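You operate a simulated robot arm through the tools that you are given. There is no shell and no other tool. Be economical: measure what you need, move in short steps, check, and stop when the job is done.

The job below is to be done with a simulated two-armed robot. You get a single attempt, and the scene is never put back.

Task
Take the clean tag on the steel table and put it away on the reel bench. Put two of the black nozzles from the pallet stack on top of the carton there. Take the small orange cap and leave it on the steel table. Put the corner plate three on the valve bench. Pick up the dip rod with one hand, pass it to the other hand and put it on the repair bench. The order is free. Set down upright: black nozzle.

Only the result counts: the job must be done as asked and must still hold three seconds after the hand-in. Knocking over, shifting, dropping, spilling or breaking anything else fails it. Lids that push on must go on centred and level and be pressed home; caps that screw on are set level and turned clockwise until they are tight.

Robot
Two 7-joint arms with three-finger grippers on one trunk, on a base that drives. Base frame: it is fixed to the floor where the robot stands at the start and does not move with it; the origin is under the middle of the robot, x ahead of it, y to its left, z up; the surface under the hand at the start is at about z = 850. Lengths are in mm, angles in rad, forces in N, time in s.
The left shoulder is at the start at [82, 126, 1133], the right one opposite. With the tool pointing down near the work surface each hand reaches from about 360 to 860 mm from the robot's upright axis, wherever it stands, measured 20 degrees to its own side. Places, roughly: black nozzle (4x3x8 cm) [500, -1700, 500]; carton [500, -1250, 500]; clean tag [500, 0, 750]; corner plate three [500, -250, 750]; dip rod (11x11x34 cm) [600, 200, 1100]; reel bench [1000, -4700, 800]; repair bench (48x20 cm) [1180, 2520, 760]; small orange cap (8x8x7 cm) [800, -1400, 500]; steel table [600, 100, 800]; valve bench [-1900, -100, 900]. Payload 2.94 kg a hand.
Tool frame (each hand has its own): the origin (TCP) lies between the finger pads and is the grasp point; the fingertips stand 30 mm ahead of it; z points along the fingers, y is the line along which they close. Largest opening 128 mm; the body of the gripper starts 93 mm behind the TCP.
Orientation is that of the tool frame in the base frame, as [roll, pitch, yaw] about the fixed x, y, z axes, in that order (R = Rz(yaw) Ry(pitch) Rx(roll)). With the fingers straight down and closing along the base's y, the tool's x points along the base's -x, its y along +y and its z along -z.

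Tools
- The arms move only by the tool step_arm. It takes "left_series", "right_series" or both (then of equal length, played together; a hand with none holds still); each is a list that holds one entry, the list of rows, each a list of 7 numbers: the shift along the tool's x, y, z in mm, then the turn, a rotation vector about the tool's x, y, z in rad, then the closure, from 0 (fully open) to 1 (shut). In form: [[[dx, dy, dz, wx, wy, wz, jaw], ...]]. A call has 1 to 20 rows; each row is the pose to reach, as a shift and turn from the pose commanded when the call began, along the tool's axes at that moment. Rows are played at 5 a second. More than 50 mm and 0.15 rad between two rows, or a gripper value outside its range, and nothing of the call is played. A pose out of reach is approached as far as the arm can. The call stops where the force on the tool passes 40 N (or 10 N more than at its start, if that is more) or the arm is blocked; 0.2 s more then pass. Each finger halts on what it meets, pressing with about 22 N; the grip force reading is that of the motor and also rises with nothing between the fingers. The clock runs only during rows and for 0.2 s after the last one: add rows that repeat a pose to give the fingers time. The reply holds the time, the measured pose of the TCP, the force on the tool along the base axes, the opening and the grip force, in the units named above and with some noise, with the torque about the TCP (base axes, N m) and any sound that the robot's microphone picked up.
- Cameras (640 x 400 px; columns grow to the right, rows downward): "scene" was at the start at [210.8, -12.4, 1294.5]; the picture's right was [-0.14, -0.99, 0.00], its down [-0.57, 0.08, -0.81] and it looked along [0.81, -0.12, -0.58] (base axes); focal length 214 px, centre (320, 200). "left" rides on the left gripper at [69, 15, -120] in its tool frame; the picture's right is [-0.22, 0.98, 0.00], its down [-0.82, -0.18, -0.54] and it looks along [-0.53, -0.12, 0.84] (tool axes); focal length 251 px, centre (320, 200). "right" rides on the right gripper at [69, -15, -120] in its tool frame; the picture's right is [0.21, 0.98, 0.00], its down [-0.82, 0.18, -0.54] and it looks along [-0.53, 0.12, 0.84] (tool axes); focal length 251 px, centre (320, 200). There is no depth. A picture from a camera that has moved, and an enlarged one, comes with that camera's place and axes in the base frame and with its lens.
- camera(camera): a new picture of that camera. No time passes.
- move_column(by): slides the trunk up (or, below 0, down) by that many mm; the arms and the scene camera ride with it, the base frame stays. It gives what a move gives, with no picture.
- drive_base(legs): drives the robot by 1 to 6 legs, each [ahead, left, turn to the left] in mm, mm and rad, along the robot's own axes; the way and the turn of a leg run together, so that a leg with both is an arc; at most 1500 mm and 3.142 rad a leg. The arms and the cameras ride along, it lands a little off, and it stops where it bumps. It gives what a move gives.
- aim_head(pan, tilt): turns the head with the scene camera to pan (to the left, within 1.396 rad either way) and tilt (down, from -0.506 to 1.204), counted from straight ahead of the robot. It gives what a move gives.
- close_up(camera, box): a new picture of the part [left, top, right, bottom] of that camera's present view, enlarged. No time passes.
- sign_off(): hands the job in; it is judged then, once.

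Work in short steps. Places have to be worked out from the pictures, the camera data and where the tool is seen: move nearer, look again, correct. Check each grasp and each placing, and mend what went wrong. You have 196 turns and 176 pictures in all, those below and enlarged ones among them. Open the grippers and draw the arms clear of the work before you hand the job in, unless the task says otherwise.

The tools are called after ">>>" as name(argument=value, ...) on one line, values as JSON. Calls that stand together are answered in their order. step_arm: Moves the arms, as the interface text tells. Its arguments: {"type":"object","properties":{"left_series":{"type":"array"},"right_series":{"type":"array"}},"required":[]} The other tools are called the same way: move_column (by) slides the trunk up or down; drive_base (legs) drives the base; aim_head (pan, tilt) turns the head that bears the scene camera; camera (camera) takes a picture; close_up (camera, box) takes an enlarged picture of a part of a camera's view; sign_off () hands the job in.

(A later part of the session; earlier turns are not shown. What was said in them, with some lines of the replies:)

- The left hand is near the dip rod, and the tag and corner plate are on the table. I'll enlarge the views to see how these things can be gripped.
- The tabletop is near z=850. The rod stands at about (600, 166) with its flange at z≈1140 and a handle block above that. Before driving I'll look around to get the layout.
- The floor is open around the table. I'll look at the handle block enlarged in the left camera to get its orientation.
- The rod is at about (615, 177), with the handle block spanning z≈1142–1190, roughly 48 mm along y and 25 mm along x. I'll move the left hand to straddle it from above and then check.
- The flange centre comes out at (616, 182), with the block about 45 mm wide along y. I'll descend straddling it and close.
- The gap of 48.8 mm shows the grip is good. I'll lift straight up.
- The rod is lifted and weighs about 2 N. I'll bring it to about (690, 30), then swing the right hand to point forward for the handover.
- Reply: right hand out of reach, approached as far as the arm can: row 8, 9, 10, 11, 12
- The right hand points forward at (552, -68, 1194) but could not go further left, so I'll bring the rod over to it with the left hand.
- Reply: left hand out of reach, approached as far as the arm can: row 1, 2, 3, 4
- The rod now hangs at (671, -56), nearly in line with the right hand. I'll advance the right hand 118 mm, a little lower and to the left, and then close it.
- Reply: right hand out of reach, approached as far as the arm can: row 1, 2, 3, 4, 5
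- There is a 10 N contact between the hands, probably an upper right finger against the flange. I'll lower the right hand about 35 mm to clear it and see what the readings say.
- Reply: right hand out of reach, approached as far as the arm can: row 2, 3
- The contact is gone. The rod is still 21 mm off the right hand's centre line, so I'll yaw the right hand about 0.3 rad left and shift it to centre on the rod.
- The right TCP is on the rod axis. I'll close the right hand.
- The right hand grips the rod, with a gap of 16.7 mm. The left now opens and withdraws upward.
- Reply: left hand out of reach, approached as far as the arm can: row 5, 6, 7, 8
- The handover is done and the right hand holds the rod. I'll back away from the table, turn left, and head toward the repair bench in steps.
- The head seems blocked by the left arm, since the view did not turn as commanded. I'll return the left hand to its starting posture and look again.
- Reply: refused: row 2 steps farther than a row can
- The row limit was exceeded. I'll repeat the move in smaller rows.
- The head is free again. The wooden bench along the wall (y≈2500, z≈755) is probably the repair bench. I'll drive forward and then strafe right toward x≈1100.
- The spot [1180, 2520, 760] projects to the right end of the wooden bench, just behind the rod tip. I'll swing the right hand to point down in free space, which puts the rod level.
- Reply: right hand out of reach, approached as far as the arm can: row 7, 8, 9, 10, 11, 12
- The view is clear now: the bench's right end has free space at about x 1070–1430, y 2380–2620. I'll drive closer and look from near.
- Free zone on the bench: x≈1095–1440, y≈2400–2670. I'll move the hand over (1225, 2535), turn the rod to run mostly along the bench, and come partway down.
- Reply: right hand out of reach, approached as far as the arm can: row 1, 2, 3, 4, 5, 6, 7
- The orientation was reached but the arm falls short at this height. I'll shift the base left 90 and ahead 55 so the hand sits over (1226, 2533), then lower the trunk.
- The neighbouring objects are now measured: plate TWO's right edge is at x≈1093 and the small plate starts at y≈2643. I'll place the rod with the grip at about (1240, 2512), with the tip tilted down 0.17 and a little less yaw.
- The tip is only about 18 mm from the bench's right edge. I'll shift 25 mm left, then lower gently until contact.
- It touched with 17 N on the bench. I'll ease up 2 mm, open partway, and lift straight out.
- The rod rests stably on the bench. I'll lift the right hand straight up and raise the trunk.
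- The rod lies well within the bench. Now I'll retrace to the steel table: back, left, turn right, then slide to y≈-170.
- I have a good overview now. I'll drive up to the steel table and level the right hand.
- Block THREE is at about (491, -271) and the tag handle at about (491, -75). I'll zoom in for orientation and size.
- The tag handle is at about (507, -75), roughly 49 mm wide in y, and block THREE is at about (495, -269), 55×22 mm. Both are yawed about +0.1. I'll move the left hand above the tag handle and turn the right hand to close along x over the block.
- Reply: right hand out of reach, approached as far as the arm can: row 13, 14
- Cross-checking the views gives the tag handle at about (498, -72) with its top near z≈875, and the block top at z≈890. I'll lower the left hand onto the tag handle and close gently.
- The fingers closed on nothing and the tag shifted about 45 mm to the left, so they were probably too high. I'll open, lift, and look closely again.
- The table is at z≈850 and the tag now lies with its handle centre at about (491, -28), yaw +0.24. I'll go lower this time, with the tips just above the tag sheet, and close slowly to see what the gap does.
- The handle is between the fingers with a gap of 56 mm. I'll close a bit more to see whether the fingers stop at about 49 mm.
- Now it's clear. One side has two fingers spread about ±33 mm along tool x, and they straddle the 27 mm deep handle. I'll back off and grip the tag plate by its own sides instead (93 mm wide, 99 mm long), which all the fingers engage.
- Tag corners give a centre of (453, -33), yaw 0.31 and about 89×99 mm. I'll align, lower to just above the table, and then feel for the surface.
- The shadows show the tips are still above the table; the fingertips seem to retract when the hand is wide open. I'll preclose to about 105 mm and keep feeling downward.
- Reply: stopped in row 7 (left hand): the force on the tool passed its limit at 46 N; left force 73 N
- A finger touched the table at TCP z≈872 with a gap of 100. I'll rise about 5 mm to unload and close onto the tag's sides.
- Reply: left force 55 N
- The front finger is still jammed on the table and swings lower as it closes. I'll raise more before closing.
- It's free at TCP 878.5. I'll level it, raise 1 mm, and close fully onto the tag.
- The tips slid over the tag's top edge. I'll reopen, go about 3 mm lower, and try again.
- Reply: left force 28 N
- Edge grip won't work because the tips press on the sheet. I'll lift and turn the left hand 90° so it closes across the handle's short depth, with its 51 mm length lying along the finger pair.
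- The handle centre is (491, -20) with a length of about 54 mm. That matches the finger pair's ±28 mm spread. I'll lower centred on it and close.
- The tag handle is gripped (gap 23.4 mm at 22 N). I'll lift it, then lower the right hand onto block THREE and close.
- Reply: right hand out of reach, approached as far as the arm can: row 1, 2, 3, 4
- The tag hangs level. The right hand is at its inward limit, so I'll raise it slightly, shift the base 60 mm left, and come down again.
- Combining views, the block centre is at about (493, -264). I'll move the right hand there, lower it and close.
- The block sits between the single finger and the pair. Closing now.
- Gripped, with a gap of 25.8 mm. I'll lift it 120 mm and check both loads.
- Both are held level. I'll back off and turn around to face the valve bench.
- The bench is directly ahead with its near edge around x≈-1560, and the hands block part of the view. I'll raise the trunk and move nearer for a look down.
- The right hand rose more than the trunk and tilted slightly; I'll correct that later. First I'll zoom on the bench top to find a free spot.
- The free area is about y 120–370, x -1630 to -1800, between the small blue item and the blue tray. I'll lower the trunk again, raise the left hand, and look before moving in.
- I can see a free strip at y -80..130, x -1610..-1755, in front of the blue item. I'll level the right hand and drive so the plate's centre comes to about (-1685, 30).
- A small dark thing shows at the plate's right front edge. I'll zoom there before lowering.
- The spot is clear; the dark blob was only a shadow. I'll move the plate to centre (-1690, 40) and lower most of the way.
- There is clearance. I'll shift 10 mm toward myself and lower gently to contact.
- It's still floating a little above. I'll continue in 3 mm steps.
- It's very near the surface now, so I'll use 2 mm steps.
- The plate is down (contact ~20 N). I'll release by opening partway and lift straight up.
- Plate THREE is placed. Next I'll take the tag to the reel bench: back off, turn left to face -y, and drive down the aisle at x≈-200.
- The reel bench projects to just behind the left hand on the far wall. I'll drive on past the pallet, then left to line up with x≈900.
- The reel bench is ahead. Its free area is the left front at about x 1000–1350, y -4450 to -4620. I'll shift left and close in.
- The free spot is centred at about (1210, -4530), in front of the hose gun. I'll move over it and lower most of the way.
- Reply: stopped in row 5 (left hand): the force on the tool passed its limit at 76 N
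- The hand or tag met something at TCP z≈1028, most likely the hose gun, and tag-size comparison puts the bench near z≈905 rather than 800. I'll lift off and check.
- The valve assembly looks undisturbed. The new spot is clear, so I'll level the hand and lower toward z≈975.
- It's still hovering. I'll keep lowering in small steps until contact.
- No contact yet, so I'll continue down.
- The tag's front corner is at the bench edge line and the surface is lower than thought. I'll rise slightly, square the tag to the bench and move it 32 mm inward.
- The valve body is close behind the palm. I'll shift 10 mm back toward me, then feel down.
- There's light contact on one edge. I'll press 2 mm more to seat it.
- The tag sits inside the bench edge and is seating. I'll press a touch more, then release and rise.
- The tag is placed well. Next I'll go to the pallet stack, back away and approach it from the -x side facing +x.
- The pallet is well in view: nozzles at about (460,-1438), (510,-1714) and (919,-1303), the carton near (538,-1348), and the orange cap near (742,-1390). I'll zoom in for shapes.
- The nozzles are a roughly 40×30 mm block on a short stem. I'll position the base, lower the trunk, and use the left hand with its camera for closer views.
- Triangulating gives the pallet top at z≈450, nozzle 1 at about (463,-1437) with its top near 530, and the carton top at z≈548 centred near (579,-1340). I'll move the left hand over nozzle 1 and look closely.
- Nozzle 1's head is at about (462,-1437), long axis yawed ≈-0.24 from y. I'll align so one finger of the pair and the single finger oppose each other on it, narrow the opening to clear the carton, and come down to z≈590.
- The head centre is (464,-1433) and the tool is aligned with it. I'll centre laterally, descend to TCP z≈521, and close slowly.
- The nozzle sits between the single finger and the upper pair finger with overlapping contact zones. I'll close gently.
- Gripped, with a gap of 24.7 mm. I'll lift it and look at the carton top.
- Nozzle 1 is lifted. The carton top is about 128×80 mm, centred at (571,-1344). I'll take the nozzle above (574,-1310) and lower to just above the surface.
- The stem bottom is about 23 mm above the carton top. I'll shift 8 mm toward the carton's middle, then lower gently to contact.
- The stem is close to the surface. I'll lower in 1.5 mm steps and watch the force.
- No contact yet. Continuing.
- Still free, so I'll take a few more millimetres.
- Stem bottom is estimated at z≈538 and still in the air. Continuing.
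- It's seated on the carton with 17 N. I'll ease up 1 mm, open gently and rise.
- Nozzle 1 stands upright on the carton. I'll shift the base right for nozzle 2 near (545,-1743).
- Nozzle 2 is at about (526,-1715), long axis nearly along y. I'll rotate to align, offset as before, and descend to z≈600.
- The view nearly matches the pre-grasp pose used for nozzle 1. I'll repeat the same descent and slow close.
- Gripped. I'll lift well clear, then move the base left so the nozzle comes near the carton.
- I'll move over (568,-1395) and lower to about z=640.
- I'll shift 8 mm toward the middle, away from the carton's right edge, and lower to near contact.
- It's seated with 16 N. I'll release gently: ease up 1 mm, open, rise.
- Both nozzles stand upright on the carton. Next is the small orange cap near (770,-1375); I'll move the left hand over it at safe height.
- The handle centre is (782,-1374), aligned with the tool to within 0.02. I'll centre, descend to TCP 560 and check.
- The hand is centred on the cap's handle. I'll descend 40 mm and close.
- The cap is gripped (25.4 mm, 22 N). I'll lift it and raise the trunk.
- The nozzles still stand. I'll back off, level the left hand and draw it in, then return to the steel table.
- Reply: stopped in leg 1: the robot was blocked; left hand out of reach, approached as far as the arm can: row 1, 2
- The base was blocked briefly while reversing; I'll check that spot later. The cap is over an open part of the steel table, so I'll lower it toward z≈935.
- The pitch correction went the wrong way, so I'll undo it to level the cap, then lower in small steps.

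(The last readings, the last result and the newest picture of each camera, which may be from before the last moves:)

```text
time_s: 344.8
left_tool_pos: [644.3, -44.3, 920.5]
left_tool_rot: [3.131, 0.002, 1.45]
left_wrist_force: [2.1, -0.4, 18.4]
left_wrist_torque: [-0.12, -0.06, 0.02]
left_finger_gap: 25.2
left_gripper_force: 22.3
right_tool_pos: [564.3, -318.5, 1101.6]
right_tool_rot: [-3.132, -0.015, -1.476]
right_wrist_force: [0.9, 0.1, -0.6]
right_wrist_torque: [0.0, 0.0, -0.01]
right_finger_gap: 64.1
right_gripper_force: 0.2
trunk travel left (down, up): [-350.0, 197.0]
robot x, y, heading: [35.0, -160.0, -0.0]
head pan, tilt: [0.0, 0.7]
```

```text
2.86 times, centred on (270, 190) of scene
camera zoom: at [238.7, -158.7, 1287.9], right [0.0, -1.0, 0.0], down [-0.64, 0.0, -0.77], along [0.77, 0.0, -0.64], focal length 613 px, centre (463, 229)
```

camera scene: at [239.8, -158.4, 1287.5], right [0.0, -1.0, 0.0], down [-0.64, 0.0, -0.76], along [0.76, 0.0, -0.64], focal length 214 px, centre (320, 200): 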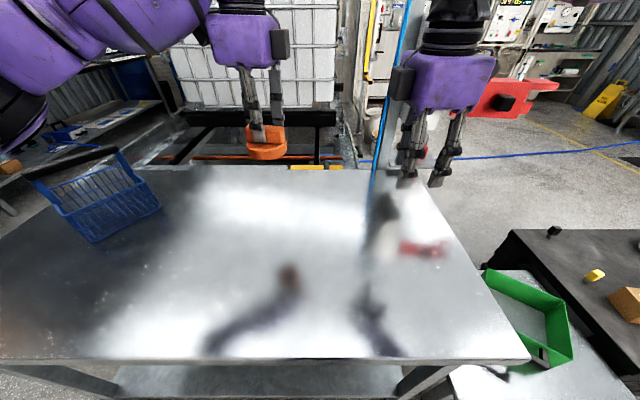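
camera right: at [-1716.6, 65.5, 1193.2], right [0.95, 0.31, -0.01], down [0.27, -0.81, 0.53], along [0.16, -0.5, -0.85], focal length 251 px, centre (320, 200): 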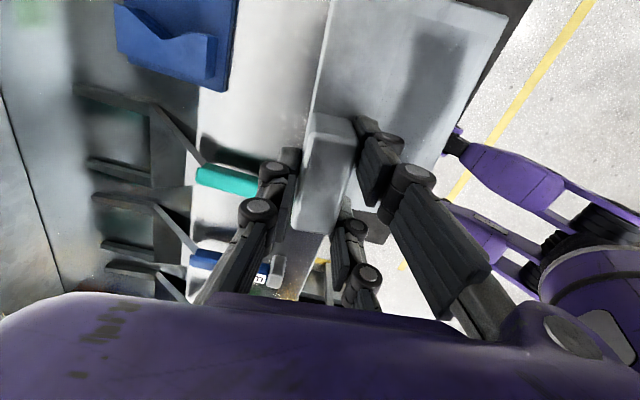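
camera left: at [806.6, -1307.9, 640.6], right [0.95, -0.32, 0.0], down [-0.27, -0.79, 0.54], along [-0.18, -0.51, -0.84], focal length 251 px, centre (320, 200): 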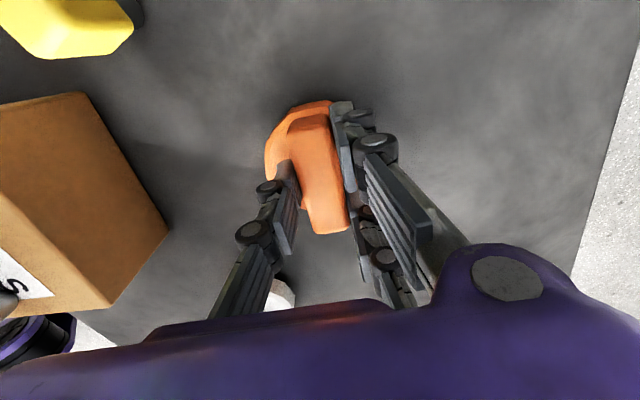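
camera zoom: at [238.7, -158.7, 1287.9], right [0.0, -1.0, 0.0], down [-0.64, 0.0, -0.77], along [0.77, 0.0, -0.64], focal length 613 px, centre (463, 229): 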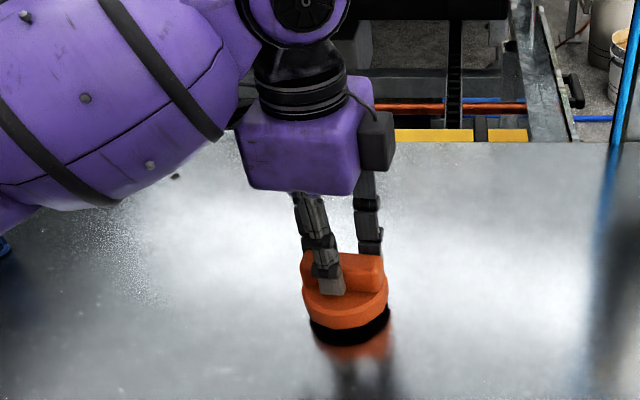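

The cap rests on the table (18 N). I'll ease off, open and rise.

>>> step_arm(left_series=[[[0, 0, -1, 0, 0, 0, 1], [0, 0, -1, 0, 0, 0, 0.85], [0, 0, -1, 0, 0, 0, 0.7], [0, 0, -1, 0, 0, 0, 0.6], [0, 0, -1, 0, 0, 0, 0.6], [0, 0, -25, 0, 0, 0, 0.6], [0, 0, -65, 0, 0, 0, 0.5], [0, 0, -110, 0, 0, 0, 0.3], [0, 0, -150, 0, 0, 0, 0], [0, 0, -190, 0, 0, 0, 0]]])

>>> camera(camera="scene")

>>> aim_head(pan=-1.39, tilt=0.4)

>>> camera(camera="scene")

```text
time_s: 347.0
left_tool_pos: [641.5, -45.2, 1106.9]
left_tool_rot: [3.137, -0.001, 1.451]
left_wrist_force: [-0.1, -1.0, 0.2]
left_wrist_torque: [0.01, -0.05, 0.01]
left_finger_gap: 127.9
left_gripper_force: 0.1
right_tool_pos: [565.4, -318.5, 1102.4]
right_tool_rot: [-3.13, -0.015, -1.476]
right_wrist_force: [0.3, -0.1, -0.3]
right_wrist_torque: [0.0, -0.02, 0.02]
right_finger_gap: 64.0
right_gripper_force: 0.0
trunk travel left (down, up): [-350.0, 197.0]
robot x, y, heading: [33.3, -158.5, 0.001]
head pan, tilt: [0.0, 0.7]
```

```text
31 pictures are left
camera scene: at [238.9, -158.9, 1287.7], right [0.0, -1.0, 0.0], down [-0.64, 0.0, -0.77], along [0.77, 0.0, -0.64], focal length 214 px, centre (320, 200)
```

scene: 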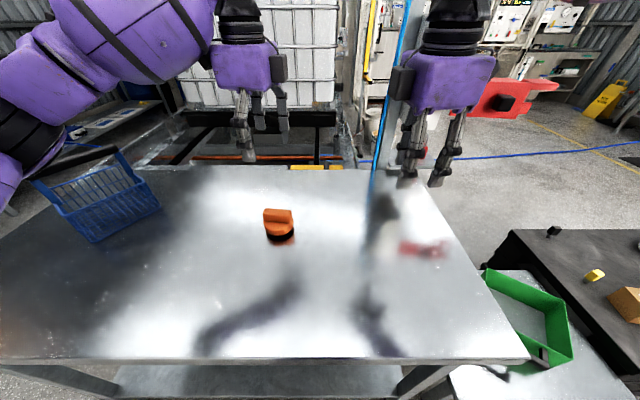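

```text
time_s: 348.5
left_tool_pos: [643.5, -43.6, 1105.9]
left_tool_rot: [3.138, 0.0, 1.449]
left_wrist_force: [0.6, -0.6, -0.3]
left_wrist_torque: [0.03, 0.0, -0.01]
left_finger_gap: 128.3
left_gripper_force: 0.1
right_tool_pos: [566.5, -318.3, 1100.7]
right_tool_rot: [-3.131, -0.016, -1.477]
right_wrist_force: [0.3, -0.2, 0.1]
right_wrist_torque: [-0.03, -0.01, 0.0]
right_finger_gap: 63.9
right_gripper_force: 0.0
trunk travel left (down, up): [-350.0, 197.0]
robot x, y, heading: [28.6, -157.9, 0.004]
head pan, tilt: [-1.389, 0.4]
```

```text
30 pictures are left
camera scene: at [171.6, -249.5, 1314.4], right [-0.98, -0.18, 0.0], down [-0.07, 0.38, -0.92], along [0.17, -0.91, -0.39], focal length 214 px, centre (320, 200)
```

scene: 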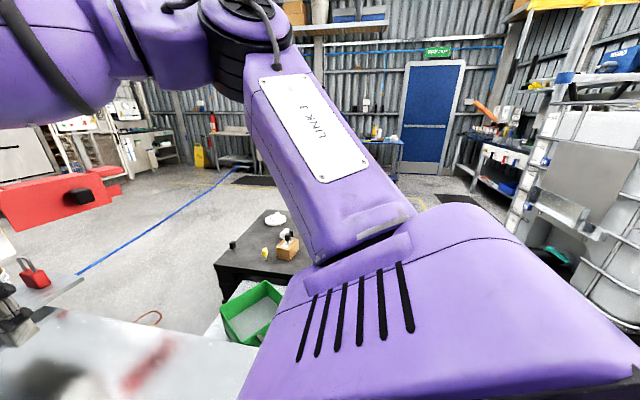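

The cap is placed. I'll verify the nozzles on the carton and the object behind where the base was blocked.

>>> close_up(camera="scene", box=[215, 195, 325, 275])

>>> close_up(camera="scene", box=[450, 60, 640, 330])

```text
5.00 times, centred on (270, 235) of scene
camera zoom: at [171.6, -249.5, 1314.4], right [-0.98, -0.18, 0.0], down [-0.07, 0.38, -0.92], along [0.17, -0.91, -0.39], focal length 1072 px, centre (570, 25)
```

zoom: 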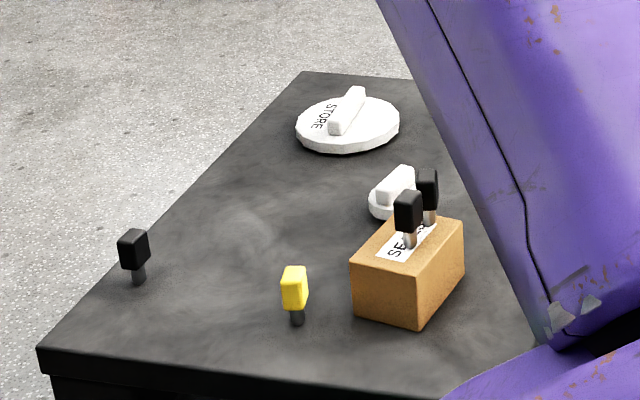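

```text
1.48 times, centred on (545, 195) of scene
camera zoom: at [171.6, -249.5, 1314.4], right [-0.98, -0.18, 0.0], down [-0.07, 0.38, -0.92], along [0.17, -0.91, -0.39], focal length 318 px, centre (-13, 207)
```

zoom: 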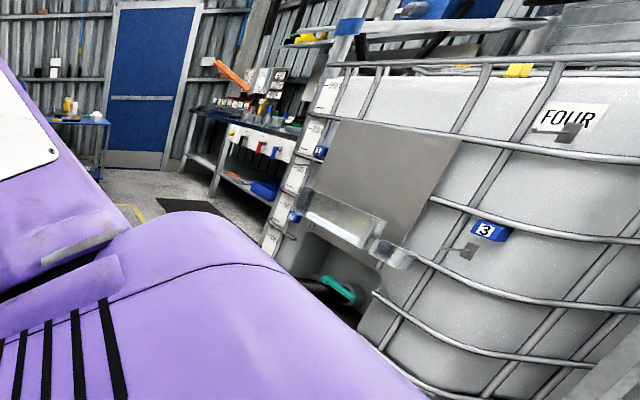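

Both nozzles stand on the carton, and the IBC tank behind stands as before. I'll open the right gripper fully and back away from the table.

>>> step_arm(right_series=[[[0, 0, -10, 0, 0, 0, 0.3], [0, 0, -20, 0, 0, 0, 0], [0, 0, -20, 0, 0, 0, 0]]])

>>> drive_base(legs=[[-450, 0, 0]])

>>> aim_head(pan=0, tilt=0.5)

>>> camera(camera="scene")

```text
time_s: 349.3
left_tool_pos: [643.7, -44.1, 1104.6]
left_tool_rot: [3.137, 0.0, 1.45]
left_wrist_force: [0.8, -1.3, 0.1]
left_wrist_torque: [0.01, 0.03, 0.02]
left_finger_gap: 128.0
left_gripper_force: 0.1
right_tool_pos: [566.7, -318.3, 1121.6]
right_tool_rot: [-3.132, -0.018, -1.476]
right_wrist_force: [-0.2, 0.2, -0.2]
right_wrist_torque: [0.04, -0.01, -0.01]
right_finger_gap: 128.0
right_gripper_force: 0.0
trunk travel left (down, up): [-350.0, 197.0]
robot x, y, heading: [35.6, -158.4, 0.002]
head pan, tilt: [-1.389, 0.4]
```

```text
time_s: 352.1
left_tool_pos: [187.4, -47.2, 1105.2]
left_tool_rot: [3.136, -0.001, 1.444]
left_wrist_force: [0.2, 0.6, -0.2]
left_wrist_torque: [0.02, -0.04, -0.01]
left_finger_gap: 127.9
left_gripper_force: 0.1
right_tool_pos: [108.9, -320.2, 1120.1]
right_tool_rot: [-3.133, -0.017, -1.487]
right_wrist_force: [0.6, -0.3, 0.0]
right_wrist_torque: [-0.01, -0.02, 0.01]
right_finger_gap: 127.8
right_gripper_force: 0.1
trunk travel left (down, up): [-350.0, 197.0]
robot x, y, heading: [-427.4, -154.3, -0.008]
head pan, tilt: [-1.389, 0.4]
```

```text
time_s: 353.6
left_tool_pos: [187.8, -46.5, 1106.3]
left_tool_rot: [3.137, 0.0, 1.443]
left_wrist_force: [0.0, -0.1, -0.2]
left_wrist_torque: [0.02, 0.01, 0.0]
left_finger_gap: 127.9
left_gripper_force: 0.1
right_tool_pos: [108.0, -318.8, 1120.6]
right_tool_rot: [-3.133, -0.018, -1.486]
right_wrist_force: [0.2, -0.9, -0.2]
right_wrist_torque: [0.0, 0.0, -0.03]
right_finger_gap: 128.1
right_gripper_force: 0.0
trunk travel left (down, up): [-350.0, 197.0]
robot x, y, heading: [-426.3, -154.7, -0.005]
head pan, tilt: [0.0, 0.499]
```

```text
27 pictures are left
camera scene: at [-210.4, -158.4, 1305.2], right [-0.01, -1.0, 0.0], down [-0.48, 0.0, -0.88], along [0.88, -0.01, -0.48], focal length 214 px, centre (320, 200)
```

scene: 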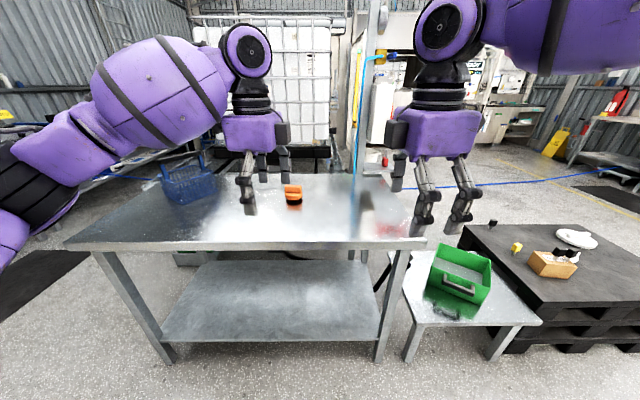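

Everything is clear of the arms. One last zoom on the carton, because the wide-angle edge makes the nozzles look leaning.

>>> close_up(camera="scene", box=[510, 225, 610, 290])

```text
6.15 times, centred on (560, 258) of scene
camera zoom: at [-210.4, -158.4, 1305.2], right [-0.01, -1.0, 0.0], down [-0.48, 0.0, -0.88], along [0.88, -0.01, -0.48], focal length 1320 px, centre (-1157, -154)
```

zoom: 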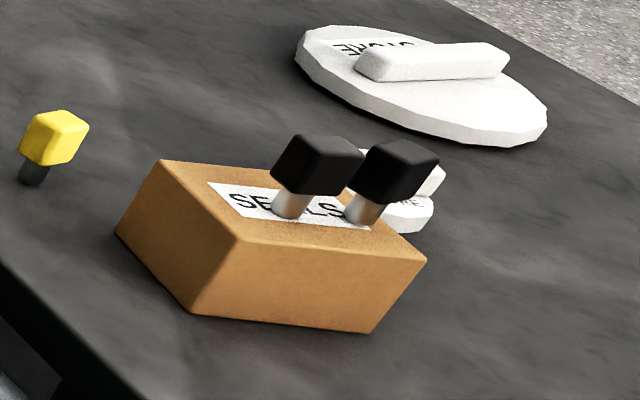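

The nozzles lean exactly like the carton's edges and the yellow nozzle, so it is only lens perspective and they are upright. Handing the job in.

>>> sign_off()

```text
The job is handed in.
```

I've handed the job in with all five items placed; when I last looked at each one, it was resting where I set it.

- **Dip rod:** picked up with the left hand, passed to the right, and laid down on the repair bench.
- **Corner plate three:** on the valve bench.
- **Clean tag:** on the reel bench. On the first lowering, the hand or tag bumped the valve fitting there hard (about 76 N). It looked unmoved afterwards, and I set the tag down in front of it.
- **Black nozzles:** two standing upright on the carton.
- **Small orange cap:** on the steel table.

While reversing from the pallet stack, the base was stopped by something behind it, most likely the tank in its cage. The tank looked undisturbed when I checked. Both grippers are open and the arms are clear of the work.
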